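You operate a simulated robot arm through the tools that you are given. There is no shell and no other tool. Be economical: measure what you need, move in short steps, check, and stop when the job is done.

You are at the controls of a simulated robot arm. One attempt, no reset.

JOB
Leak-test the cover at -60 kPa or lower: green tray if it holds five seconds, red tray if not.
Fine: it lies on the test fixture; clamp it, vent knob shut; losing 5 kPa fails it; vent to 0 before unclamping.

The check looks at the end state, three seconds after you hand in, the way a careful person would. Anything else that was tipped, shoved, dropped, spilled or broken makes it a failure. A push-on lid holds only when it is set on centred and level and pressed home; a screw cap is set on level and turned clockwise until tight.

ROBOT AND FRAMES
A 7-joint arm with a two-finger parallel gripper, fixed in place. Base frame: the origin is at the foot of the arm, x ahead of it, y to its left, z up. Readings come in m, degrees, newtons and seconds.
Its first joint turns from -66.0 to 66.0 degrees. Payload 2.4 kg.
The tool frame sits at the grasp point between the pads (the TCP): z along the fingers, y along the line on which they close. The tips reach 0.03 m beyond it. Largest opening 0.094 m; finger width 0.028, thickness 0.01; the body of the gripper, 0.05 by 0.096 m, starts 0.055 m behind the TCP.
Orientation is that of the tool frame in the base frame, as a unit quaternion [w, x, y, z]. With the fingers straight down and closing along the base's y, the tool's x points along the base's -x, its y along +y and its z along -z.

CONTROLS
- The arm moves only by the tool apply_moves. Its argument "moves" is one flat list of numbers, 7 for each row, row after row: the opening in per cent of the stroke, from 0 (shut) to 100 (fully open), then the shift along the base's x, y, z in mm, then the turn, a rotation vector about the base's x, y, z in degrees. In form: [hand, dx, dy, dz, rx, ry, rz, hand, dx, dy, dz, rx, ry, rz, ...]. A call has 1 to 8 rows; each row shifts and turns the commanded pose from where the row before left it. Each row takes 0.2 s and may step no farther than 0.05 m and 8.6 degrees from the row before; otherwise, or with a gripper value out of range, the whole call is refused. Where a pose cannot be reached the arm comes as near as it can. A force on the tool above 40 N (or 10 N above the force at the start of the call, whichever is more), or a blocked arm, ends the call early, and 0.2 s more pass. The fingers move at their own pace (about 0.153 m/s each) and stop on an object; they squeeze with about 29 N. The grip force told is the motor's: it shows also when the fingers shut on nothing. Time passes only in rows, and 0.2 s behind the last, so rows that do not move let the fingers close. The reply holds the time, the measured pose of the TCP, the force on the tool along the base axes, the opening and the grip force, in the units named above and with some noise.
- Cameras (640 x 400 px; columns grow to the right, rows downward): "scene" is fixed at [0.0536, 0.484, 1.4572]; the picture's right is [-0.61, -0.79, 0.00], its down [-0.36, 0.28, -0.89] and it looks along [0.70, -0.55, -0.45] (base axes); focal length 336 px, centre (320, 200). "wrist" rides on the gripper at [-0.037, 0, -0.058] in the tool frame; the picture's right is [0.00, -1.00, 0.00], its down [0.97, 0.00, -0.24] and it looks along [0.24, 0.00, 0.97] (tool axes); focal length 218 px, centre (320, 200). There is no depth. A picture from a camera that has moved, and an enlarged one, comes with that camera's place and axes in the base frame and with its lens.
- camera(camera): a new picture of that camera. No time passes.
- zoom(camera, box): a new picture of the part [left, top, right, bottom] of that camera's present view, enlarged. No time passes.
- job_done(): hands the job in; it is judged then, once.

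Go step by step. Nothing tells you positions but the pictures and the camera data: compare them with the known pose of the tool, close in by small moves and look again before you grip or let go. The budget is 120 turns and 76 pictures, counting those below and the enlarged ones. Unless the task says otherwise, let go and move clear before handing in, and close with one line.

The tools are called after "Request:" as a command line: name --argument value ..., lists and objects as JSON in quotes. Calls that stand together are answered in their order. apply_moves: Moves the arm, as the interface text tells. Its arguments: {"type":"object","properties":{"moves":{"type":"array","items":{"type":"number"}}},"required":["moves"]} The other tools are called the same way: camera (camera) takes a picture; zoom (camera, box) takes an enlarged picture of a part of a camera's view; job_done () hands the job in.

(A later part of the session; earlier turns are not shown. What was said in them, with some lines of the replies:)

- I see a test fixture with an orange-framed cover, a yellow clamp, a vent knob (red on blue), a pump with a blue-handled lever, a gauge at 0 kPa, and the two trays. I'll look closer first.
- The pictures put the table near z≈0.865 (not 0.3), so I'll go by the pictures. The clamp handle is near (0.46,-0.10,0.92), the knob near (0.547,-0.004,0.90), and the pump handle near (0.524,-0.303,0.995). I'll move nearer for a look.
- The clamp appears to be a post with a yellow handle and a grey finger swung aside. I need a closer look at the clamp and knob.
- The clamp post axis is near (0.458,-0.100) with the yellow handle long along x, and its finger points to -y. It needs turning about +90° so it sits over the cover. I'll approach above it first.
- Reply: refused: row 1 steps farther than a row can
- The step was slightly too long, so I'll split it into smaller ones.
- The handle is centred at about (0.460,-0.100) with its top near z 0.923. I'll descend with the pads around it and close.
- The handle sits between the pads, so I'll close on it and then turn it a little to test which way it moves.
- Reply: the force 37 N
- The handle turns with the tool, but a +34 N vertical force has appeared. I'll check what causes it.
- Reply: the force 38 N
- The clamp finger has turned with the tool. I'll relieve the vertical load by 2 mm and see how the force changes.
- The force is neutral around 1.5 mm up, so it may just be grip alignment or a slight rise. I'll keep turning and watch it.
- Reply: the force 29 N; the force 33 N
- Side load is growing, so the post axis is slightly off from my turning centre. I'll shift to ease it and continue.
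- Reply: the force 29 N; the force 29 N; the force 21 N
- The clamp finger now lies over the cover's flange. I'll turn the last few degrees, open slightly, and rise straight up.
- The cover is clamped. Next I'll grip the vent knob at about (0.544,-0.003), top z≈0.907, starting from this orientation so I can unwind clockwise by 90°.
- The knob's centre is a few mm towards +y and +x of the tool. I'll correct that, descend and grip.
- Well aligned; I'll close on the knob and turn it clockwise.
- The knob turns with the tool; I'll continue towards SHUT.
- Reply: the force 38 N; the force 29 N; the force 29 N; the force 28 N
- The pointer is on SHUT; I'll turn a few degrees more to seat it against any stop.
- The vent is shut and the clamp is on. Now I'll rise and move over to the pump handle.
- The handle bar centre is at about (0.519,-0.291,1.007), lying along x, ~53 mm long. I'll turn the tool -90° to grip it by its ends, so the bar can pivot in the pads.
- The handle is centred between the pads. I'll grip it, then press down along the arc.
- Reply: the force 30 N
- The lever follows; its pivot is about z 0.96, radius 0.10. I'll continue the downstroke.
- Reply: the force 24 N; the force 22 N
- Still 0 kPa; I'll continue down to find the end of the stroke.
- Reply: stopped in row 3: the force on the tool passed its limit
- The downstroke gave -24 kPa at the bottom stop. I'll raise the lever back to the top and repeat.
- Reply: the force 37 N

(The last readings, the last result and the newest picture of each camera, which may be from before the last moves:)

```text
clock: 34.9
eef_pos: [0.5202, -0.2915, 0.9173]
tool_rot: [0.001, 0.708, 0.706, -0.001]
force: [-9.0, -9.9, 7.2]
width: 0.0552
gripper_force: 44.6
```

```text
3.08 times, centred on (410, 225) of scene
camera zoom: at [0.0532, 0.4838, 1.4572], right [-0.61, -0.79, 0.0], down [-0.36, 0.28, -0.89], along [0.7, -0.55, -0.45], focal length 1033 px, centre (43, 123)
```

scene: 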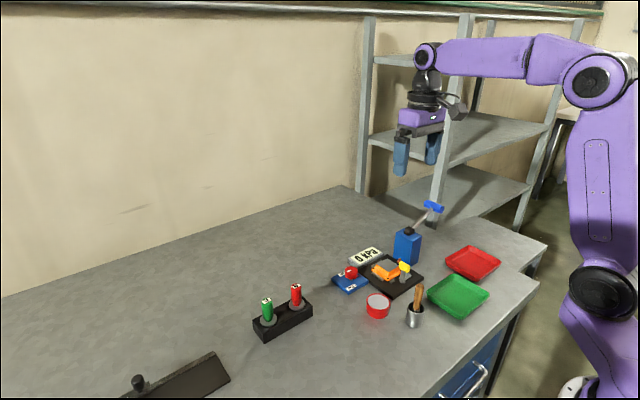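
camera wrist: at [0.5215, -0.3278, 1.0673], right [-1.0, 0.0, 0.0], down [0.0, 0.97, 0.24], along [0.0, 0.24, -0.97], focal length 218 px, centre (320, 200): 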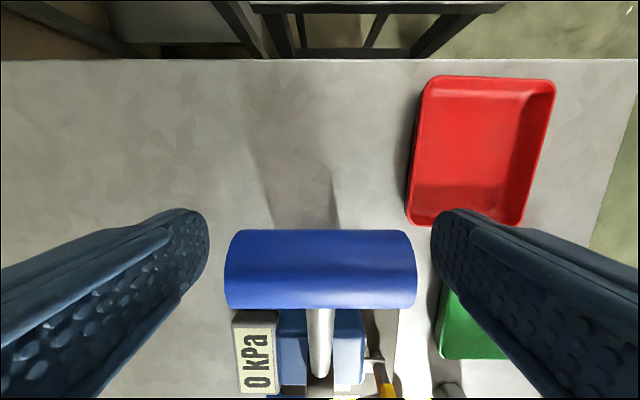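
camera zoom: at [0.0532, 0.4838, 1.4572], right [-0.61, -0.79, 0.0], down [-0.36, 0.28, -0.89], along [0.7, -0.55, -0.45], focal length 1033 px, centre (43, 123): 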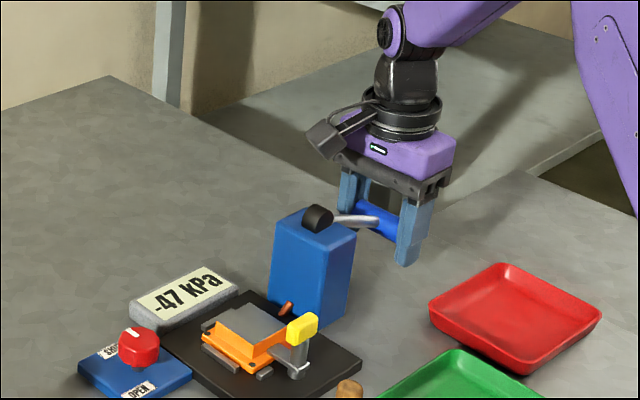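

Now at -47 kPa; one more cycle should pass -60.

Request:
apply_moves --moves '[0, 0, -4.4, 17, 0, 0, 0, 0, 0, -2.5, 17, 0, 0, 0, 0, 0, -0.7, 15, 0, 0, 0, 0, 0, 1.2, 13, 0, 0, 0, 0, 0, 2.5, 14, 0, 0, 0, 0, 0, 4.9, 15, 0, 0, 0, 0, 0, 0, 0, 0, 0, 0]'

Request:
apply_moves --moves '[0, 0, -5.5, -15, 0, 0, 0, 0, 0, -2.5, -14, 0, 0, 0, 0, 0, -1.2, -13, 0, 0, 0, 0, 0, 0.7, -15, 0, 0, 0, 0, 0, 2.5, -17, 0, 0, 0, 0, 0, 3.4, -13, 0, 0, 0, 0, 0, 1, -5, 0, 0, 0]'

Request:
zoom --camera "scene" --box '[340, 160, 480, 290]'

```text
clock: 36.5
eef_pos: [0.5201, -0.2893, 1.0051]
tool_rot: [-0.003, 0.707, 0.707, -0.002]
force: [-4.3, 0.6, -39.5]
width: 0.0552
gripper_force: 44.9
```

```text
clock: 38.1
eef_pos: [0.5197, -0.2934, 0.9161]
tool_rot: [0.003, 0.708, 0.706, -0.001]
force: [-9.2, 2.7, 16.8]
width: 0.0552
gripper_force: 44.7
```

```text
3.08 times, centred on (410, 225) of scene
camera zoom: at [0.0531, 0.4842, 1.4571], right [-0.61, -0.79, 0.0], down [-0.36, 0.28, -0.89], along [0.7, -0.55, -0.45], focal length 1033 px, centre (43, 123)
```

zoom: 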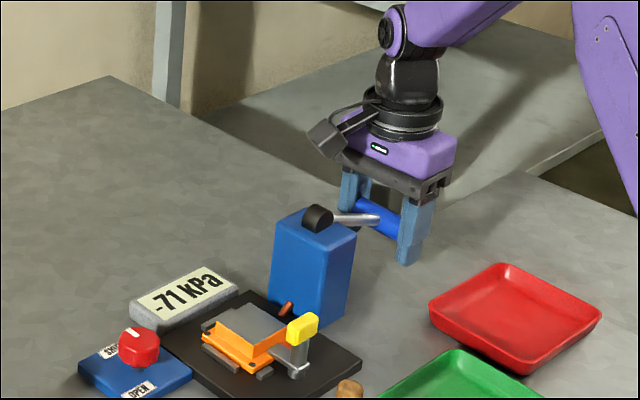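

The gauge reads -71 kPa at about t=38.1 s. I'll wait a little over five seconds without moving, checking as I go.

Request:
apply_moves --moves '[0, 0, 0, 0, 0, 0, 0, 0, 0, 0, 0, 0, 0, 0, 0, 0, 0, 0, 0, 0, 0, 0, 0, 0, 0, 0, 0, 0, 0, 0, 0, 0, 0, 0, 0, 0, 0, 0, 0, 0, 0, 0, 0, 0, 0, 0, 0, 0, 0, 0, 0, 0, 0, 0, 0, 0]'

Request:
zoom --camera "scene" --box '[340, 230, 420, 290]'

Request:
apply_moves --moves '[0, 0, 0, 0, 0, 0, 0, 0, 0, 0, 0, 0, 0, 0, 0, 0, 0, 0, 0, 0, 0, 0, 0, 0, 0, 0, 0, 0, 0, 0, 0, 0, 0, 0, 0, 0, 0, 0, 0, 0, 0, 0, 0, 0, 0, 0, 0, 0, 0, 0, 0, 0, 0, 0, 0, 0]'

Request:
apply_moves --moves '[0, 0, 0, 0, 0, 0, 0, 0, 0, 0, 0, 0, 0, 0, 0, 0, 0, 0, 0, 0, 0, 0, 0, 0, 0, 0, 0, 0, 0, 0, 0, 0, 0, 0, 0, 0, 0, 0, 0, 0, 0, 0, 0, 0, 0, 0, 0, 0, 0, 0, 0, 0, 0, 0, 0, 0]'

Request:
zoom --camera "scene" --box '[340, 230, 420, 290]'

```text
clock: 39.9
eef_pos: [0.5204, -0.2924, 0.9156]
tool_rot: [0.002, 0.708, 0.706, -0.001]
force: [-8.9, -0.2, -1.3]
width: 0.0554
gripper_force: 44.9
```

```text
6.67 times, centred on (380, 260) of scene
camera zoom: at [0.0534, 0.484, 1.4572], right [-0.61, -0.79, 0.0], down [-0.36, 0.28, -0.89], along [0.7, -0.55, -0.45], focal length 2238 px, centre (-80, -200)
```

zoom: 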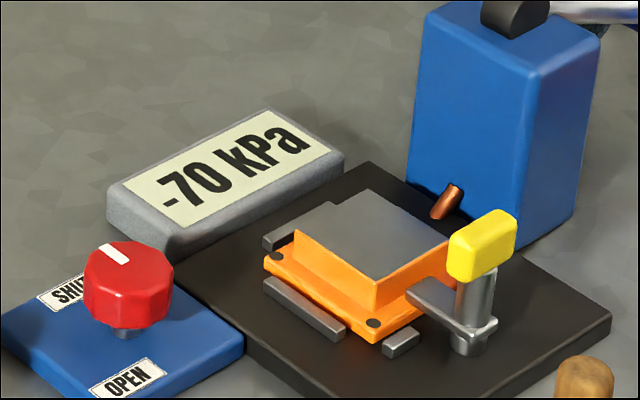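

```text
clock: 41.7
eef_pos: [0.52, -0.2932, 0.9172]
tool_rot: [0.001, 0.708, 0.707, -0.001]
force: [-14.9, -3.1, 1.8]
width: 0.055
gripper_force: 44.7
```

```text
clock: 43.5
eef_pos: [0.5196, -0.2939, 0.9166]
tool_rot: [0.002, 0.707, 0.707, -0.001]
force: [-16.9, -4.2, 1.9]
width: 0.055
gripper_force: 45.2
```

```text
6.67 times, centred on (380, 260) of scene
camera zoom: at [0.0532, 0.4839, 1.4572], right [-0.61, -0.79, 0.0], down [-0.36, 0.28, -0.89], along [0.7, -0.55, -0.45], focal length 2238 px, centre (-80, -200)
```

zoom: 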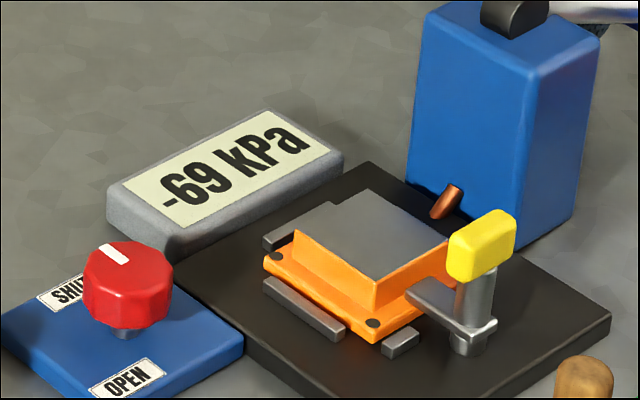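

The gauge went from -71 to -69 kPa over 5.4 s, a loss of 2 kPa, so the cover passes and goes to the green tray. I'll return the lever to the top and let go.

Request:
apply_moves --moves '[0, 0, -4.4, 17, 0, 0, 0, 0, 0, -2.5, 17, 0, 0, 0, 0, 0, -0.7, 15, 0, 0, 0, 0, 0, 1.2, 13, 0, 0, 0, 0, 0, 2.5, 14, 0, 0, 0, 0, 0, 4.9, 13, 0, 0, 0, 0, 0, 0, 0, 0, 0, 0]'

Request:
apply_moves --moves '[100, 0, 0, 0, 0, 0, 0, 100, 0, 0, 0, 0, 0, 0, 100, 0, 0, 30, 0, 0, 0, 100, 0, 0, 40, 0, 0, 0, 100, 0, 0, 20, 0, 0, 0]'

Request:
zoom --camera "scene" --box '[310, 120, 500, 300]'

```text
clock: 45.1
eef_pos: [0.5205, -0.2904, 1.0027]
tool_rot: [-0.001, 0.707, 0.708, -0.001]
force: [-4.0, 0.8, -33.8]
width: 0.0555
gripper_force: 45.2
```

```text
clock: 46.3
eef_pos: [0.5197, -0.291, 1.0966]
tool_rot: [0.003, 0.707, 0.707, -0.001]
force: [-0.2, 1.0, 0.3]
width: 0.094
gripper_force: 0.0
```

```text
2.22 times, centred on (405, 210) of scene
camera zoom: at [0.0536, 0.484, 1.4572], right [-0.61, -0.79, 0.0], down [-0.36, 0.28, -0.89], along [0.7, -0.55, -0.45], focal length 746 px, centre (131, 178)
```

zoom: 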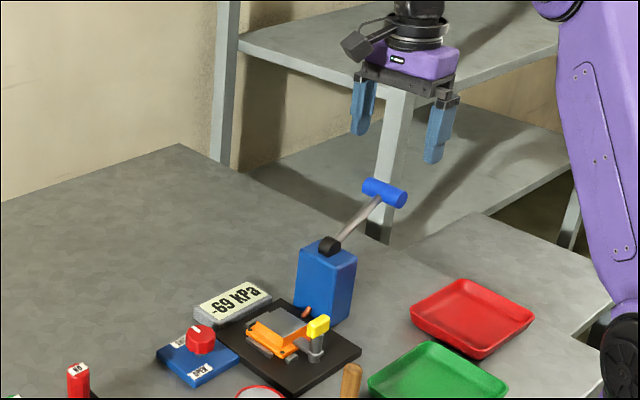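

The reading is steady and the lever is back up. Now I'll go back to the knob to vent, unwinding the wrist to -40° on the way so there is room to turn it counter-clockwise.

Request:
apply_moves --moves '[70, 3.4, 36.6, 0, 0, 0, 6.25, 70, 3.4, 36.6, 0, 0, 0, 6.25, 70, 3.4, 36.6, 0, 0, 0, 6.25, 70, 3.4, 36.6, 0, 0, 0, 6.25, 70, 3.4, 36.6, 0, 0, 0, 6.25, 70, 3.4, 36.6, 0, 0, 0, 6.25, 70, 3.4, 36.6, 0, 0, 0, 6.25, 70, 3.4, 36.6, 0, 0, 0, 6.25]'

Request:
apply_moves --moves '[70, 0, 0, -40, 0, 0, 0, 70, 0, 0, -40, 0, 0, 0, 70, 0, 0, -40, 0, 0, 0, 70, 0, 0, -20, 0, 0, 0, 70, 0, 0, 0, 0, 0, 0]'

Request:
camera --camera "wrist"

```text
clock: 48.1
eef_pos: [0.5473, 0.002, 1.094]
tool_rot: [0.003, 0.342, 0.94, 0.0]
force: [-0.2, 0.3, -0.3]
width: 0.0657
gripper_force: 0.0
```

```text
clock: 49.3
eef_pos: [0.5475, 0.0014, 0.9561]
tool_rot: [0.003, 0.342, 0.94, 0.0]
force: [0.5, 0.6, -0.3]
width: 0.0656
gripper_force: 0.1
```

```text
29 pictures are left
camera wrist: at [0.5773, -0.0226, 1.0132], right [-0.64, -0.77, 0.0], down [-0.74, 0.62, 0.24], along [-0.18, 0.15, -0.97], focal length 218 px, centre (320, 200)
```

wrist: 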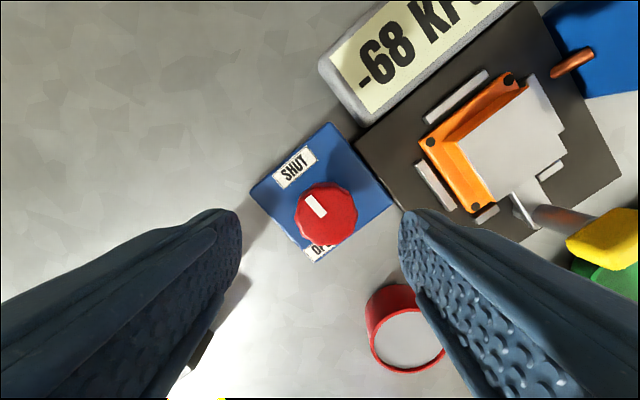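

Request:
apply_moves --moves '[70, 0.5, 0.5, -20, 0, 0, 0, 70, 0, 0, -18, 0, 0, 0, 70, 0, 0, 0, 0, 0, 0, 0, 0, 0, 0, 0, 0, 0, 0, 0, 0, 0, 0, 0, 0, 0, 0, 0, 0, 0, 0, 0]'

Request:
apply_moves --moves '[0, 0, 0, 0, 0, 0, 8, 0, 0, 0, 0, 0, 0, 8, 0, 0, 0, 0, 0, 0, 8, 0, 0, 0, 0, 0, 0, 0]'

Request:
camera --camera "wrist"

```text
clock: 50.7
eef_pos: [0.547, -0.0012, 0.9176]
tool_rot: [0.0, 0.344, 0.939, -0.001]
force: [-15.4, -15.2, 2.0]
width: 0.0338
gripper_force: 45.0
```

```text
clock: 51.7
eef_pos: [0.5465, -0.0014, 0.9176]
tool_rot: [-0.001, 0.14, 0.99, 0.0]
force: [-20.7, -21.7, 1.4]
width: 0.0335
gripper_force: 45.2
```

```text
28 pictures are left
camera wrist: at [0.5833, -0.0118, 0.975], right [-0.28, -0.96, 0.0], down [-0.93, 0.27, 0.24], along [-0.23, 0.07, -0.97], focal length 218 px, centre (320, 200)
```

wrist: 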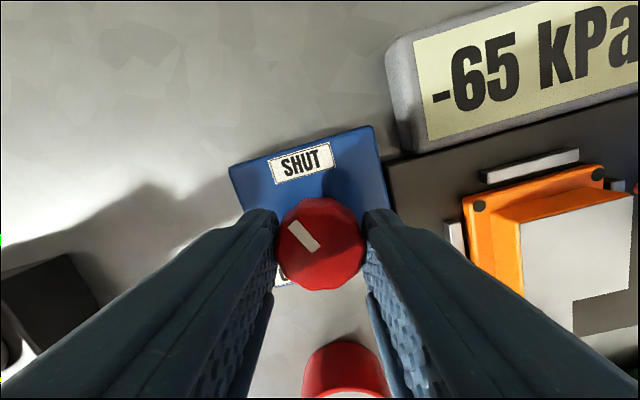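

The knob is turning and the vacuum is starting to bleed. I'll ease the side load and keep turning.

Request:
apply_moves --moves '[0, -0.8, -0.8, 0, 0, 0, 8, 0, 0, 0, 0, 0, 0, 8, 0, 0, 0, 0, 0, 0, 8, 0, 0, 0, 0, 0, 0, 0]'

Request:
apply_moves --moves '[0, 0, 0, 0, 0, 0, 8, 0, 0, 0, 0, 0, 0, 8, 0, 0, 0, 0, 0, 0, 8, 0, 0, 0, 0, 0, 0, 0]'

Request:
camera --camera "wrist"

```text
clock: 52.7
eef_pos: [0.5466, -0.0019, 0.9168]
tool_rot: [0.0, -0.07, 0.998, 0.001]
force: [-12.5, -18.6, -2.8]
width: 0.0333
gripper_force: 44.5
```

```text
clock: 53.7
eef_pos: [0.5467, -0.0001, 0.9168]
tool_rot: [-0.001, -0.275, 0.962, 0.001]
force: [-16.3, -19.8, -7.2]
width: 0.0338
gripper_force: 44.9
```

```text
27 pictures are left
camera wrist: at [0.5791, 0.0182, 0.975], right [0.53, -0.85, 0.0], down [-0.82, -0.52, 0.24], along [-0.2, -0.12, -0.97], focal length 218 px, centre (320, 200)
```

wrist: 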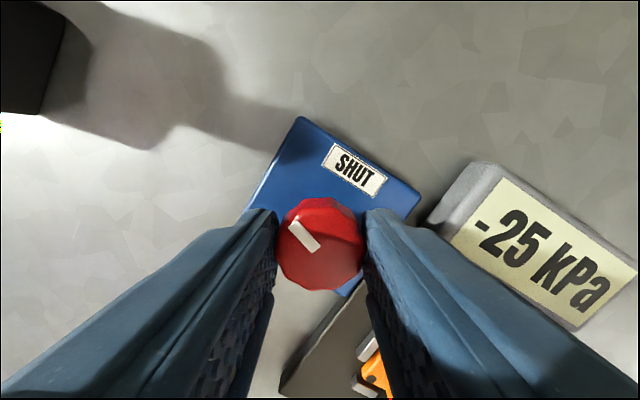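

Venting well at -25 kPa. I'll turn a bit further open and wait for 0.

Request:
apply_moves --moves '[0, -0.5, -0.5, 0, 0, 0, 8, 0, 0, 0, 0, 0, 0, 8, 0, 0, 0, 0, 0, 0, 8, 0, 0, 0, 0, 0, 0, 0, 0, 0, 0, 0, 0, 0, 0, 0, 0, 0, 0, 0, 0, 0]'

Request:
camera --camera "wrist"

```text
clock: 55.1
eef_pos: [0.5473, 0.0006, 0.9179]
tool_rot: [0.002, -0.469, 0.883, 0.002]
force: [-13.2, -9.0, 8.1]
width: 0.0335
gripper_force: 44.3
```

```text
26 pictures are left
camera wrist: at [0.5692, 0.0306, 0.9752], right [0.83, -0.56, 0.0], down [-0.54, -0.81, 0.24], along [-0.13, -0.19, -0.97], focal length 218 px, centre (320, 200)
```

wrist: 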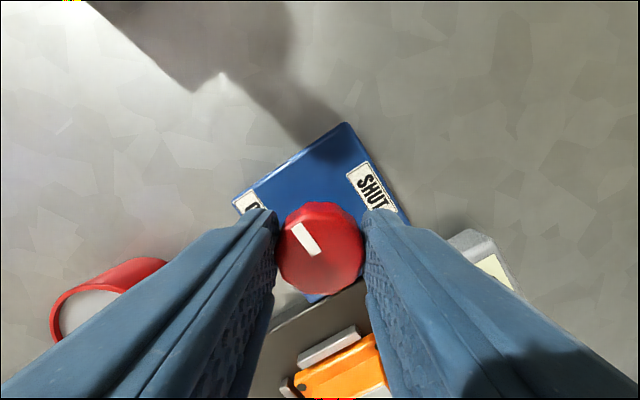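

The pointer is back past where it began. I'll release, rise and read the gauge.

Request:
apply_moves --moves '[60, 0, 0, 0, 0, 0, 0, 60, 0, 0, 0, 0, 0, 0, 60, 0, 0, 30, 0, 0, 0, 60, 0, 0, 40, 0, 0, 0, 60, 0, 0, 20, 0, 0, 0, 60, 0, 0, 0, 0, 0, 0]'

Request:
zoom --camera "scene" --box '[330, 230, 450, 305]'

```text
clock: 56.5
eef_pos: [0.5456, 0.0016, 1.0082]
tool_rot: [0.002, -0.469, 0.883, 0.002]
force: [0.3, -0.4, 0.2]
width: 0.0563
gripper_force: 0.1
```

```text
5.33 times, centred on (390, 268) of scene
camera zoom: at [0.0536, 0.484, 1.4572], right [-0.61, -0.79, 0.0], down [-0.36, 0.28, -0.89], along [0.7, -0.55, -0.45], focal length 1790 px, centre (-53, -160)
```

zoom: 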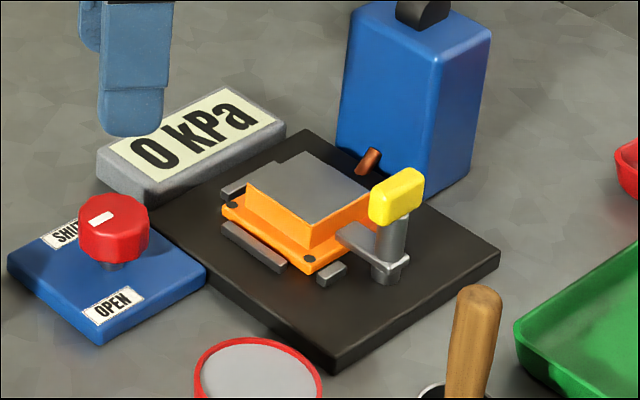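

The gauge reads 0 kPa. Now I'll go back to the clamp handle to unclamp.

Request:
apply_moves --moves '[28, -17.3, -20, 0, 0, 0, 7.2, 28, -17.3, -20, 0, 0, 0, 7.2, 28, -17.3, -20, 0, 0, 0, 7.2, 28, -17.3, -20, 0, 0, 0, 7.2, 28, -17.3, -20, 0, 0, 0, 7.2, 28, 0, 0, -30, 0, 0, 0, 28, 0, 0, 0, 0, 0, 0]'

Request:
camera --camera "wrist"

Request:
zoom --camera "scene" --box '[350, 220, 450, 295]'

```text
clock: 58.1
eef_pos: [0.4608, -0.0995, 0.9756]
tool_rot: [-0.002, 0.719, -0.695, -0.003]
force: [1.3, -0.1, -0.1]
width: 0.0263
gripper_force: 0.0
```

```text
24 pictures are left
camera wrist: at [0.4604, -0.0636, 1.0333], right [1.0, 0.03, 0.0], down [0.03, -0.97, 0.24], along [0.01, -0.24, -0.97], focal length 218 px, centre (320, 200)
```

wrist: 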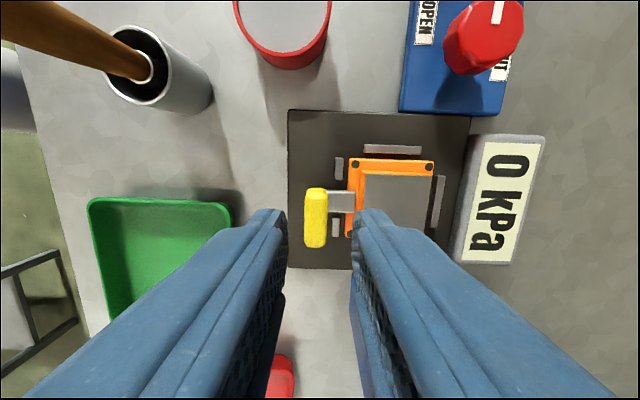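

```text
5.33 times, centred on (400, 258) of scene
camera zoom: at [0.0536, 0.484, 1.4572], right [-0.61, -0.79, 0.0], down [-0.36, 0.28, -0.89], along [0.7, -0.55, -0.45], focal length 1790 px, centre (-107, -107)
```

zoom: 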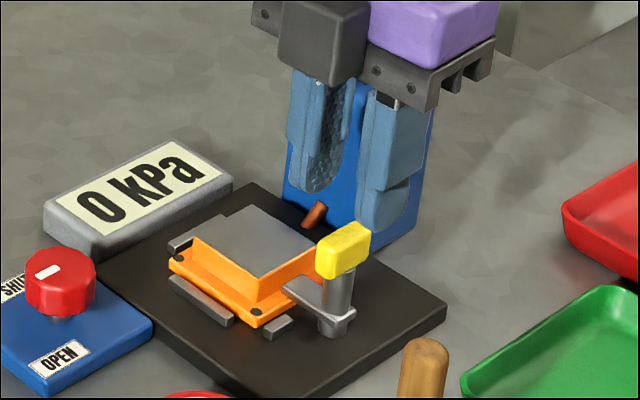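

Request:
apply_moves --moves '[28, -2, 0.5, -25, 0, 0, 0, 28, 0, 0, -19, 0, 0, 0, 28, 0, 0, 0, 0, 0, 0, 0, 0, 0, 0, 0, 0, 0, 0, 0, 0, 0, 0, 0, 0]'

Request:
apply_moves --moves '[0, 0, 0, 0, 0, 0, -8, 0, 0, 0, 0, 0, 0, -8, 0, 0, 0, 0, 0, 0, -8, 0, 0, 0, 0, 0, 0, 0]'

```text
clock: 59.3
eef_pos: [0.4576, -0.098, 0.9321]
tool_rot: [-0.001, 0.718, -0.696, -0.003]
force: [2.2, 2.3, -2.2]
width: 0.0168
gripper_force: 45.0
```

```text
clock: 60.3
eef_pos: [0.4581, -0.099, 0.9327]
tool_rot: [0.001, -0.559, 0.829, 0.003]
force: [6.2, 3.0, -26.4]
width: 0.0165
gripper_force: 45.5
```

Request:
apply_moves --moves '[0, 0, 0, -1, 0, 0, -8, 0, 0, 0, 0, 0, 0, -8, 0, 0, 0, 0, 0, 0, 0]'

Request:
apply_moves --moves '[0, 0, 0, 0, 0, 0, -8, 0, 0, 0, 0, 0, 0, -8, 0, 0, 0, 0, 0, 0, 0]'

```text
clock: 61.1
eef_pos: [0.4598, -0.0979, 0.9331]
tool_rot: [0.002, -0.437, 0.899, 0.002]
force: [8.1, 5.7, -16.9]
width: 0.0163
gripper_force: 45.0
```

```text
clock: 61.9
eef_pos: [0.4591, -0.1001, 0.9322]
tool_rot: [0.003, -0.307, 0.952, 0.002]
force: [14.2, 5.8, -23.2]
width: 0.0163
gripper_force: 44.6
```

Request:
apply_moves --moves '[0, 0.5, 0, -0.7, 0, 0, -8, 0, 0, 0, 0, 0, 0, -8, 0, 0, 0, 0, 0, 0, 0]'

Request:
apply_moves --moves '[0, 0.5, 0, 0, 0, 0, -8, 0, 0, 0, 0, 0, 0, -8, 0, 0, 0, 0, 0, 0, -2, 0, 0, 0, 0, 0, 0, 0]'

Request:
camera --camera "wrist"

```text
clock: 62.7
eef_pos: [0.4588, -0.0991, 0.9325]
tool_rot: [0.003, -0.172, 0.985, 0.002]
force: [6.2, 2.6, 9.8]
width: 0.0166
gripper_force: 44.9
```

```text
clock: 63.7
eef_pos: [0.4587, -0.0998, 0.9323]
tool_rot: [0.003, -0.016, 1.0, 0.001]
force: [2.1, -6.8, 24.5]
width: 0.0166
gripper_force: 45.0
```

```text
22 pictures are left
camera wrist: at [0.4973, -0.0994, 0.9901], right [0.03, -1.0, 0.0], down [-0.97, -0.03, 0.23], along [-0.23, -0.01, -0.97], focal length 218 px, centre (320, 200)
```

wrist: 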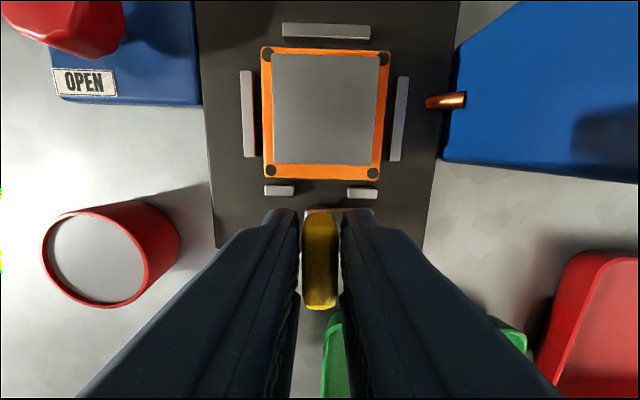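

The clamp is swung clear. I'll release, rise and move over the cover.

Request:
apply_moves --moves '[60, 0, 0, 0, 0, 0, 0, 60, 0, 0, 0, 0, 0, 0, 60, 0, 0, 30, 0, 0, 0, 60, 26, -1, 20, 0, 0, 2, 60, 26, 0, 0, 0, 0, 0, 60, 0, 0, 0, 0, 0, 0]'

Request:
camera --camera "wrist"

Request:
zoom --camera "scene" --box '[360, 240, 430, 290]'

```text
clock: 65.1
eef_pos: [0.5103, -0.1016, 0.9829]
tool_rot: [0.002, -0.034, 0.999, 0.001]
force: [-0.3, -0.1, 0.1]
width: 0.0564
gripper_force: 0.1
```

```text
21 pictures are left
camera wrist: at [0.5479, -0.0994, 1.0399], right [0.07, -1.0, 0.0], down [-0.97, -0.07, 0.24], along [-0.24, -0.01, -0.97], focal length 218 px, centre (320, 200)
```

wrist: 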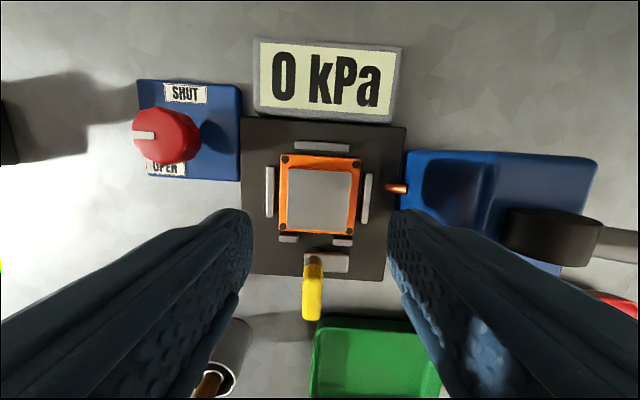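

```text
8.00 times, centred on (395, 265) of scene
camera zoom: at [0.0536, 0.484, 1.4572], right [-0.61, -0.79, 0.0], down [-0.36, 0.28, -0.89], along [0.7, -0.55, -0.45], focal length 2686 px, centre (-280, -320)
```

zoom: 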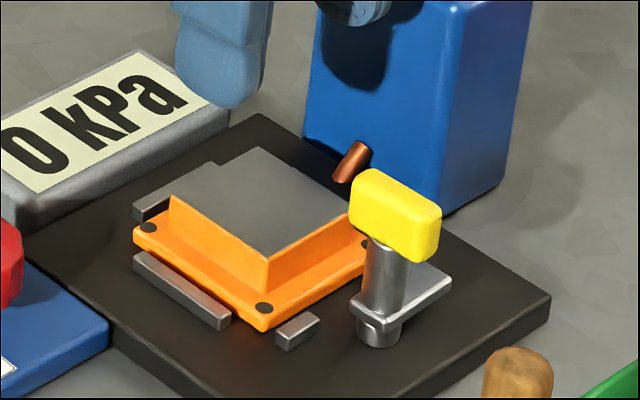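

The cover's raised block is centred at about (0.512,-0.101), roughly 40 mm wide. I'll square the tool and descend part way to check.

Request:
apply_moves --moves '[60, 1.5, 0.5, -20, 0, 0, -3, 60, 0, 0, -20, 0, 0, 0, 60, 0, 0, -10, 0, 0, 0, 60, 0, 0, 0, 0, 0, 0]'

Request:
camera --camera "wrist"

Request:
zoom --camera "scene" --box '[350, 235, 430, 290]'

```text
clock: 66.1
eef_pos: [0.5134, -0.0995, 0.9323]
tool_rot: [0.001, -0.009, 1.0, 0.002]
force: [0.5, 0.1, 0.4]
width: 0.0563
gripper_force: 0.1
```

```text
19 pictures are left
camera wrist: at [0.5506, -0.0998, 0.9893], right [0.02, -1.0, 0.0], down [-0.97, -0.02, 0.24], along [-0.24, 0.0, -0.97], focal length 218 px, centre (320, 200)
```

wrist: 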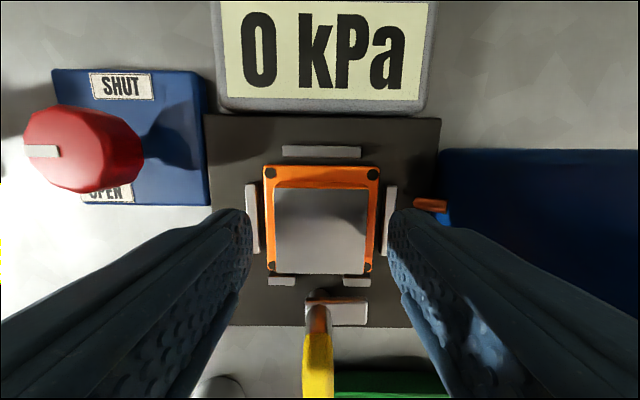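

```text
7.27 times, centred on (390, 262) of scene
camera zoom: at [0.0536, 0.484, 1.4572], right [-0.61, -0.79, 0.0], down [-0.36, 0.28, -0.89], along [0.7, -0.55, -0.45], focal length 2441 px, centre (-189, -254)
```

zoom: 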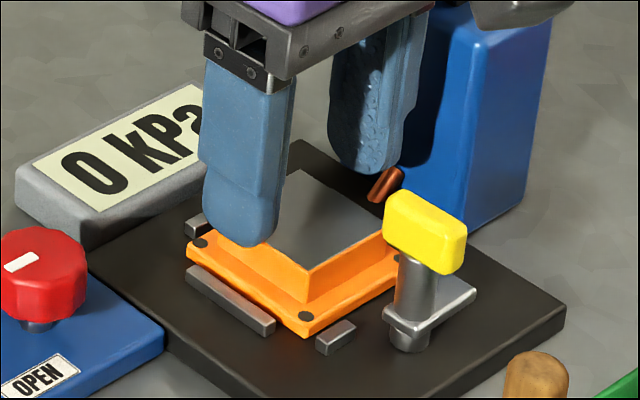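

Aligned. I'll narrow the opening slightly, ease down and watch the force.

Request:
apply_moves --moves '[52, -0.5, -0.5, -6, 0, 0, 0, 52, 0, 0, -5, 0, 0, 0, 52, 0, 0, -3, 0, 0, 0, 52, 0, 0, 0, 0, 0, 0]'

Request:
zoom --camera "scene" --box '[350, 235, 430, 290]'

```text
clock: 67.1
eef_pos: [0.5128, -0.1008, 0.9177]
tool_rot: [0.003, -0.008, 1.0, 0.001]
force: [1.1, -0.8, -0.1]
width: 0.0489
gripper_force: 0.1
```

```text
7.27 times, centred on (390, 262) of scene
camera zoom: at [0.0536, 0.484, 1.4572], right [-0.61, -0.79, 0.0], down [-0.36, 0.28, -0.89], along [0.7, -0.55, -0.45], focal length 2441 px, centre (-189, -254)
```

zoom: 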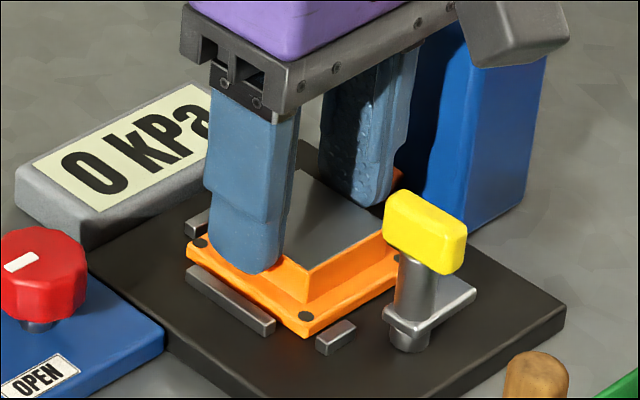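

The tips are beside the block and just over the flange. I'll close and lift a little.

Request:
apply_moves --moves '[0, 0, 0, 0, 0, 0, 0, 0, 0, 0, 0, 0, 0, 0, 0, 0, 0, 0, 0, 0, 0, 0, 0, 0, 15, 0, 0, 0, 0, 0, 0, 15, 0, 0, 0, 0, 0, 0, 0, 0, 0, 0]'

Request:
zoom --camera "scene" --box '[350, 225, 430, 290]'

```text
clock: 68.5
eef_pos: [0.5127, -0.0984, 0.9485]
tool_rot: [0.003, -0.008, 1.0, 0.001]
force: [0.6, 0.2, -2.9]
width: 0.0434
gripper_force: 29.1
```

```text
6.15 times, centred on (390, 258) of scene
camera zoom: at [0.0537, 0.484, 1.4572], right [-0.61, -0.79, 0.0], down [-0.36, 0.28, -0.89], along [0.7, -0.55, -0.45], focal length 2066 px, centre (-111, -154)
```

zoom: 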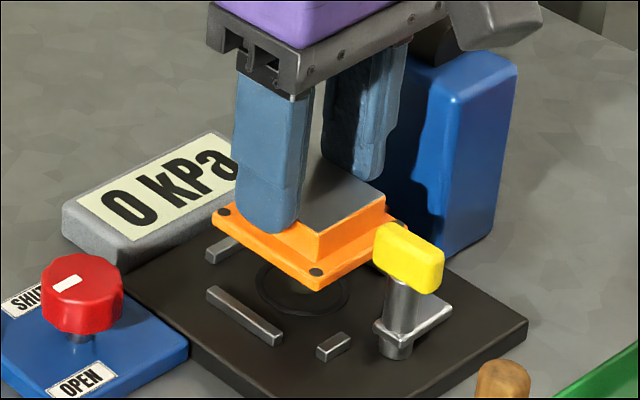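

The cover is held cleanly. I'll lift well clear and carry it over the green tray.

Request:
apply_moves --moves '[0, 0, 0, 40, 0, 0, 0, 0, 0, 0, 40, 0, 0, 0, 0, -30, -12, 0, 0, 0, 0, 0, -36, -15, 0, 0, 0, 0, 0, -36, -15, 0, 0, 0, 0, 0, -36, -15, 0, 0, 0, 0, 0, -36, -15, 0, 0, 0, 0, 0, 0, 0, 0, 0, 0, 0]'

Request:
camera --camera "wrist"

Request:
camera --camera "scene"

```text
clock: 70.3
eef_pos: [0.3375, -0.1708, 1.028]
tool_rot: [0.001, -0.008, 1.0, 0.001]
force: [0.5, -0.5, -2.7]
width: 0.0437
gripper_force: 28.6
```

```text
15 pictures are left
camera wrist: at [0.3749, -0.1708, 1.086], right [0.02, -1.0, 0.0], down [-0.97, -0.02, 0.24], along [-0.24, 0.0, -0.97], focal length 218 px, centre (320, 200)
```

wrist: 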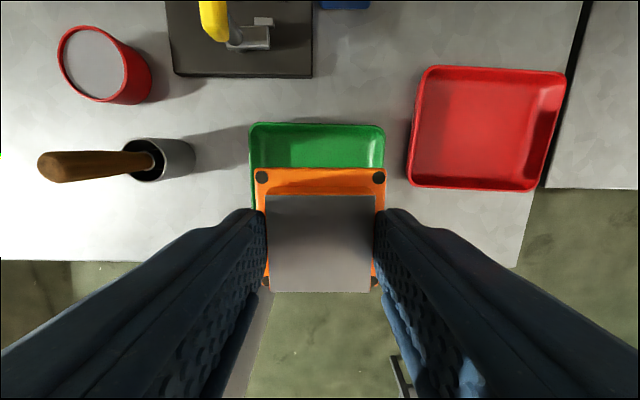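

```text
14 pictures are left
```

scene: 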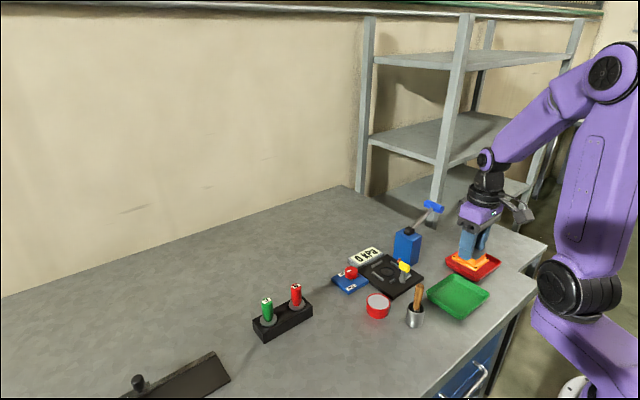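

The green tray is centred at about (0.343,-0.169), and the cover is over it. I'll lower slowly.

Request:
apply_moves --moves '[0, 4, 1.5, -40, 0, 0, 0, 0, 0, 0, -40, 0, 0, 0, 0, 0, 0, -18, 0, 0, 0, 0, 0, 0, 0, 0, 0, 0]'

Request:
camera --camera "wrist"

Request:
zoom --camera "scene" --box '[410, 235, 510, 330]'

```text
clock: 71.3
eef_pos: [0.3421, -0.1733, 0.9295]
tool_rot: [0.002, -0.008, 1.0, 0.001]
force: [-0.5, -0.4, -2.7]
width: 0.0437
gripper_force: 28.8
```

```text
13 pictures are left
camera wrist: at [0.3805, -0.172, 0.9884], right [0.02, -1.0, 0.0], down [-0.97, -0.02, 0.24], along [-0.24, 0.0, -0.97], focal length 218 px, centre (320, 200)
```

wrist: 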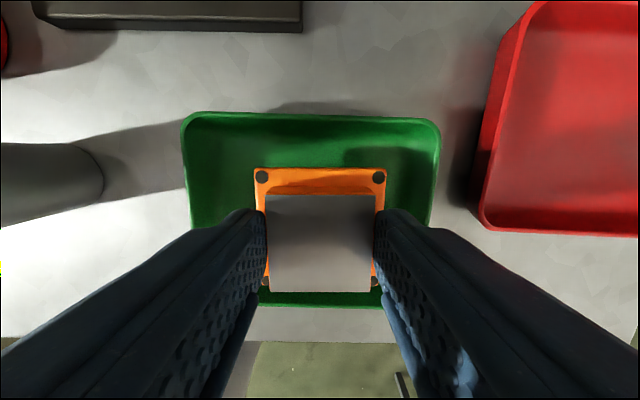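

```text
4.21 times, centred on (460, 282) of scene
camera zoom: at [0.0537, 0.484, 1.4572], right [-0.61, -0.79, 0.0], down [-0.36, 0.28, -0.89], along [0.7, -0.55, -0.45], focal length 1413 px, centre (-270, -147)
```

zoom: 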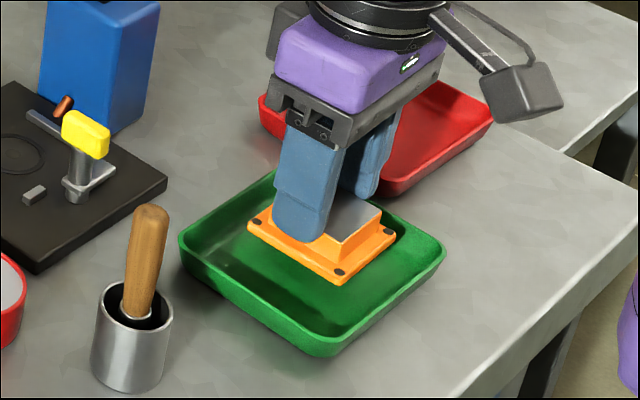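

The cover is inside the tray with margin all round. I'll lower until it touches.

Request:
apply_moves --moves '[0, 3, 2, -7, 0, 0, 0, 0, 0, 0, -4, 0, 0, 0, 0, 0, 0, -3, 0, 0, 0, 0, 0, 0, 0, 0, 0, 0]'

Request:
zoom --camera "scene" --box '[420, 250, 500, 320]'

```text
clock: 72.3
eef_pos: [0.3455, -0.1698, 0.9159]
tool_rot: [0.002, -0.008, 1.0, 0.0]
force: [-0.4, 1.6, -2.4]
width: 0.0437
gripper_force: 29.0
```

```text
5.71 times, centred on (460, 285) of scene
camera zoom: at [0.0537, 0.484, 1.4572], right [-0.61, -0.79, 0.0], down [-0.36, 0.28, -0.89], along [0.7, -0.55, -0.45], focal length 1918 px, centre (-480, -286)
```

zoom: 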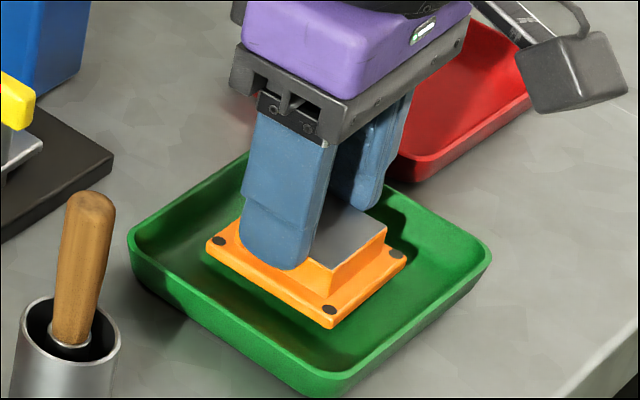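

Request:
apply_moves --moves '[0, 0, 0, -2, 0, 0, 0, 0, 0, 0, -2, 0, 0, 0, 0, 0, 0, 0, 0, 0, 0]'

```text
clock: 73.1
eef_pos: [0.3449, -0.169, 0.9123]
tool_rot: [0.002, -0.008, 1.0, 0.001]
force: [0.3, 0.8, -1.6]
width: 0.0437
gripper_force: 29.1
```

Request:
apply_moves --moves '[0, 0, 0, -2, 0, 0, 0, 0, 0, 0, 0, 0, 0, 0]'

Request:
apply_moves --moves '[0, 0, 0, -2, 0, 0, 0, 0, 0, 0, 0, 0, 0, 0]'

```text
clock: 73.7
eef_pos: [0.3465, -0.1674, 0.9088]
tool_rot: [0.002, -0.007, 1.0, 0.001]
force: [0.3, -0.3, -2.0]
width: 0.0435
gripper_force: 28.9
```

```text
clock: 74.3
eef_pos: [0.3463, -0.1682, 0.9083]
tool_rot: [0.003, -0.009, 1.0, 0.0]
force: [-0.8, 4.7, 25.8]
width: 0.044
gripper_force: 28.7
```

The cover touches the tray floor. I'll release gently and move up and clear.

Request:
apply_moves --moves '[0, 0, 0, 0.8, 0, 0, 0, 62, 0, 0, 0, 0, 0, 0, 62, 0, 0, 0, 0, 0, 0, 62, 0, 0, 25, 0, 0, 0, 62, 0, 0, 40, 0, 0, 0, 62, 0, 0, 45, 0, 0, 0, 62, 0, 0, 45, 0, 0, 0, 62, 0, 0, 0, 0, 0, 0]'

Request:
camera --camera "wrist"

Request:
zoom --camera "scene" --box '[330, 200, 510, 330]'

```text
clock: 76.1
eef_pos: [0.3467, -0.168, 1.064]
tool_rot: [0.002, -0.008, 1.0, 0.001]
force: [0.3, -1.0, -0.4]
width: 0.0584
gripper_force: 0.0
```

```text
10 pictures are left
camera wrist: at [0.3847, -0.1686, 1.1211], right [0.02, -1.0, 0.0], down [-0.97, -0.02, 0.24], along [-0.24, 0.0, -0.97], focal length 218 px, centre (320, 200)
```

wrist: 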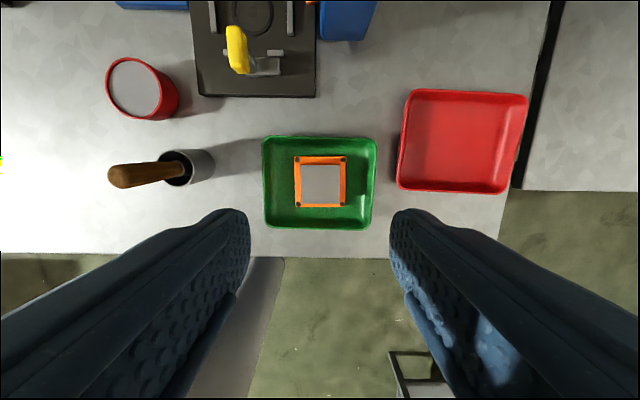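

```text
3.08 times, centred on (420, 265) of scene
camera zoom: at [0.0536, 0.484, 1.4572], right [-0.61, -0.79, 0.0], down [-0.36, 0.28, -0.89], along [0.7, -0.55, -0.45], focal length 1033 px, centre (12, 0)
```

zoom: 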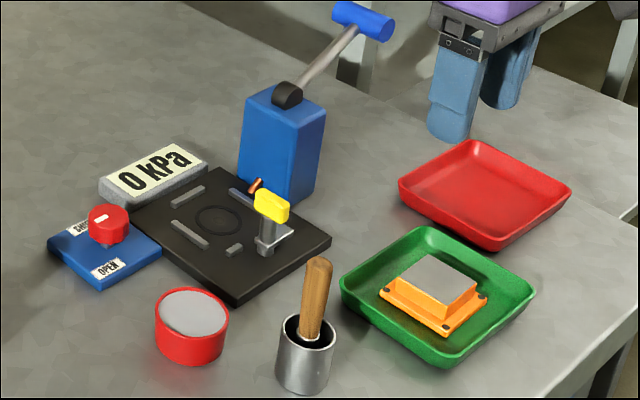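

The cover lies flat in the green tray, the gauge reads 0, the clamp is open, and nothing else has been disturbed.

Request:
job_done

```text
The job is handed in.
```

The cover passed: it went from -71 to -69 kPa in 5.4 s, a 2 kPa loss. I vented it to 0, unclamped it and set it flat in the green tray, and the job is handed in.
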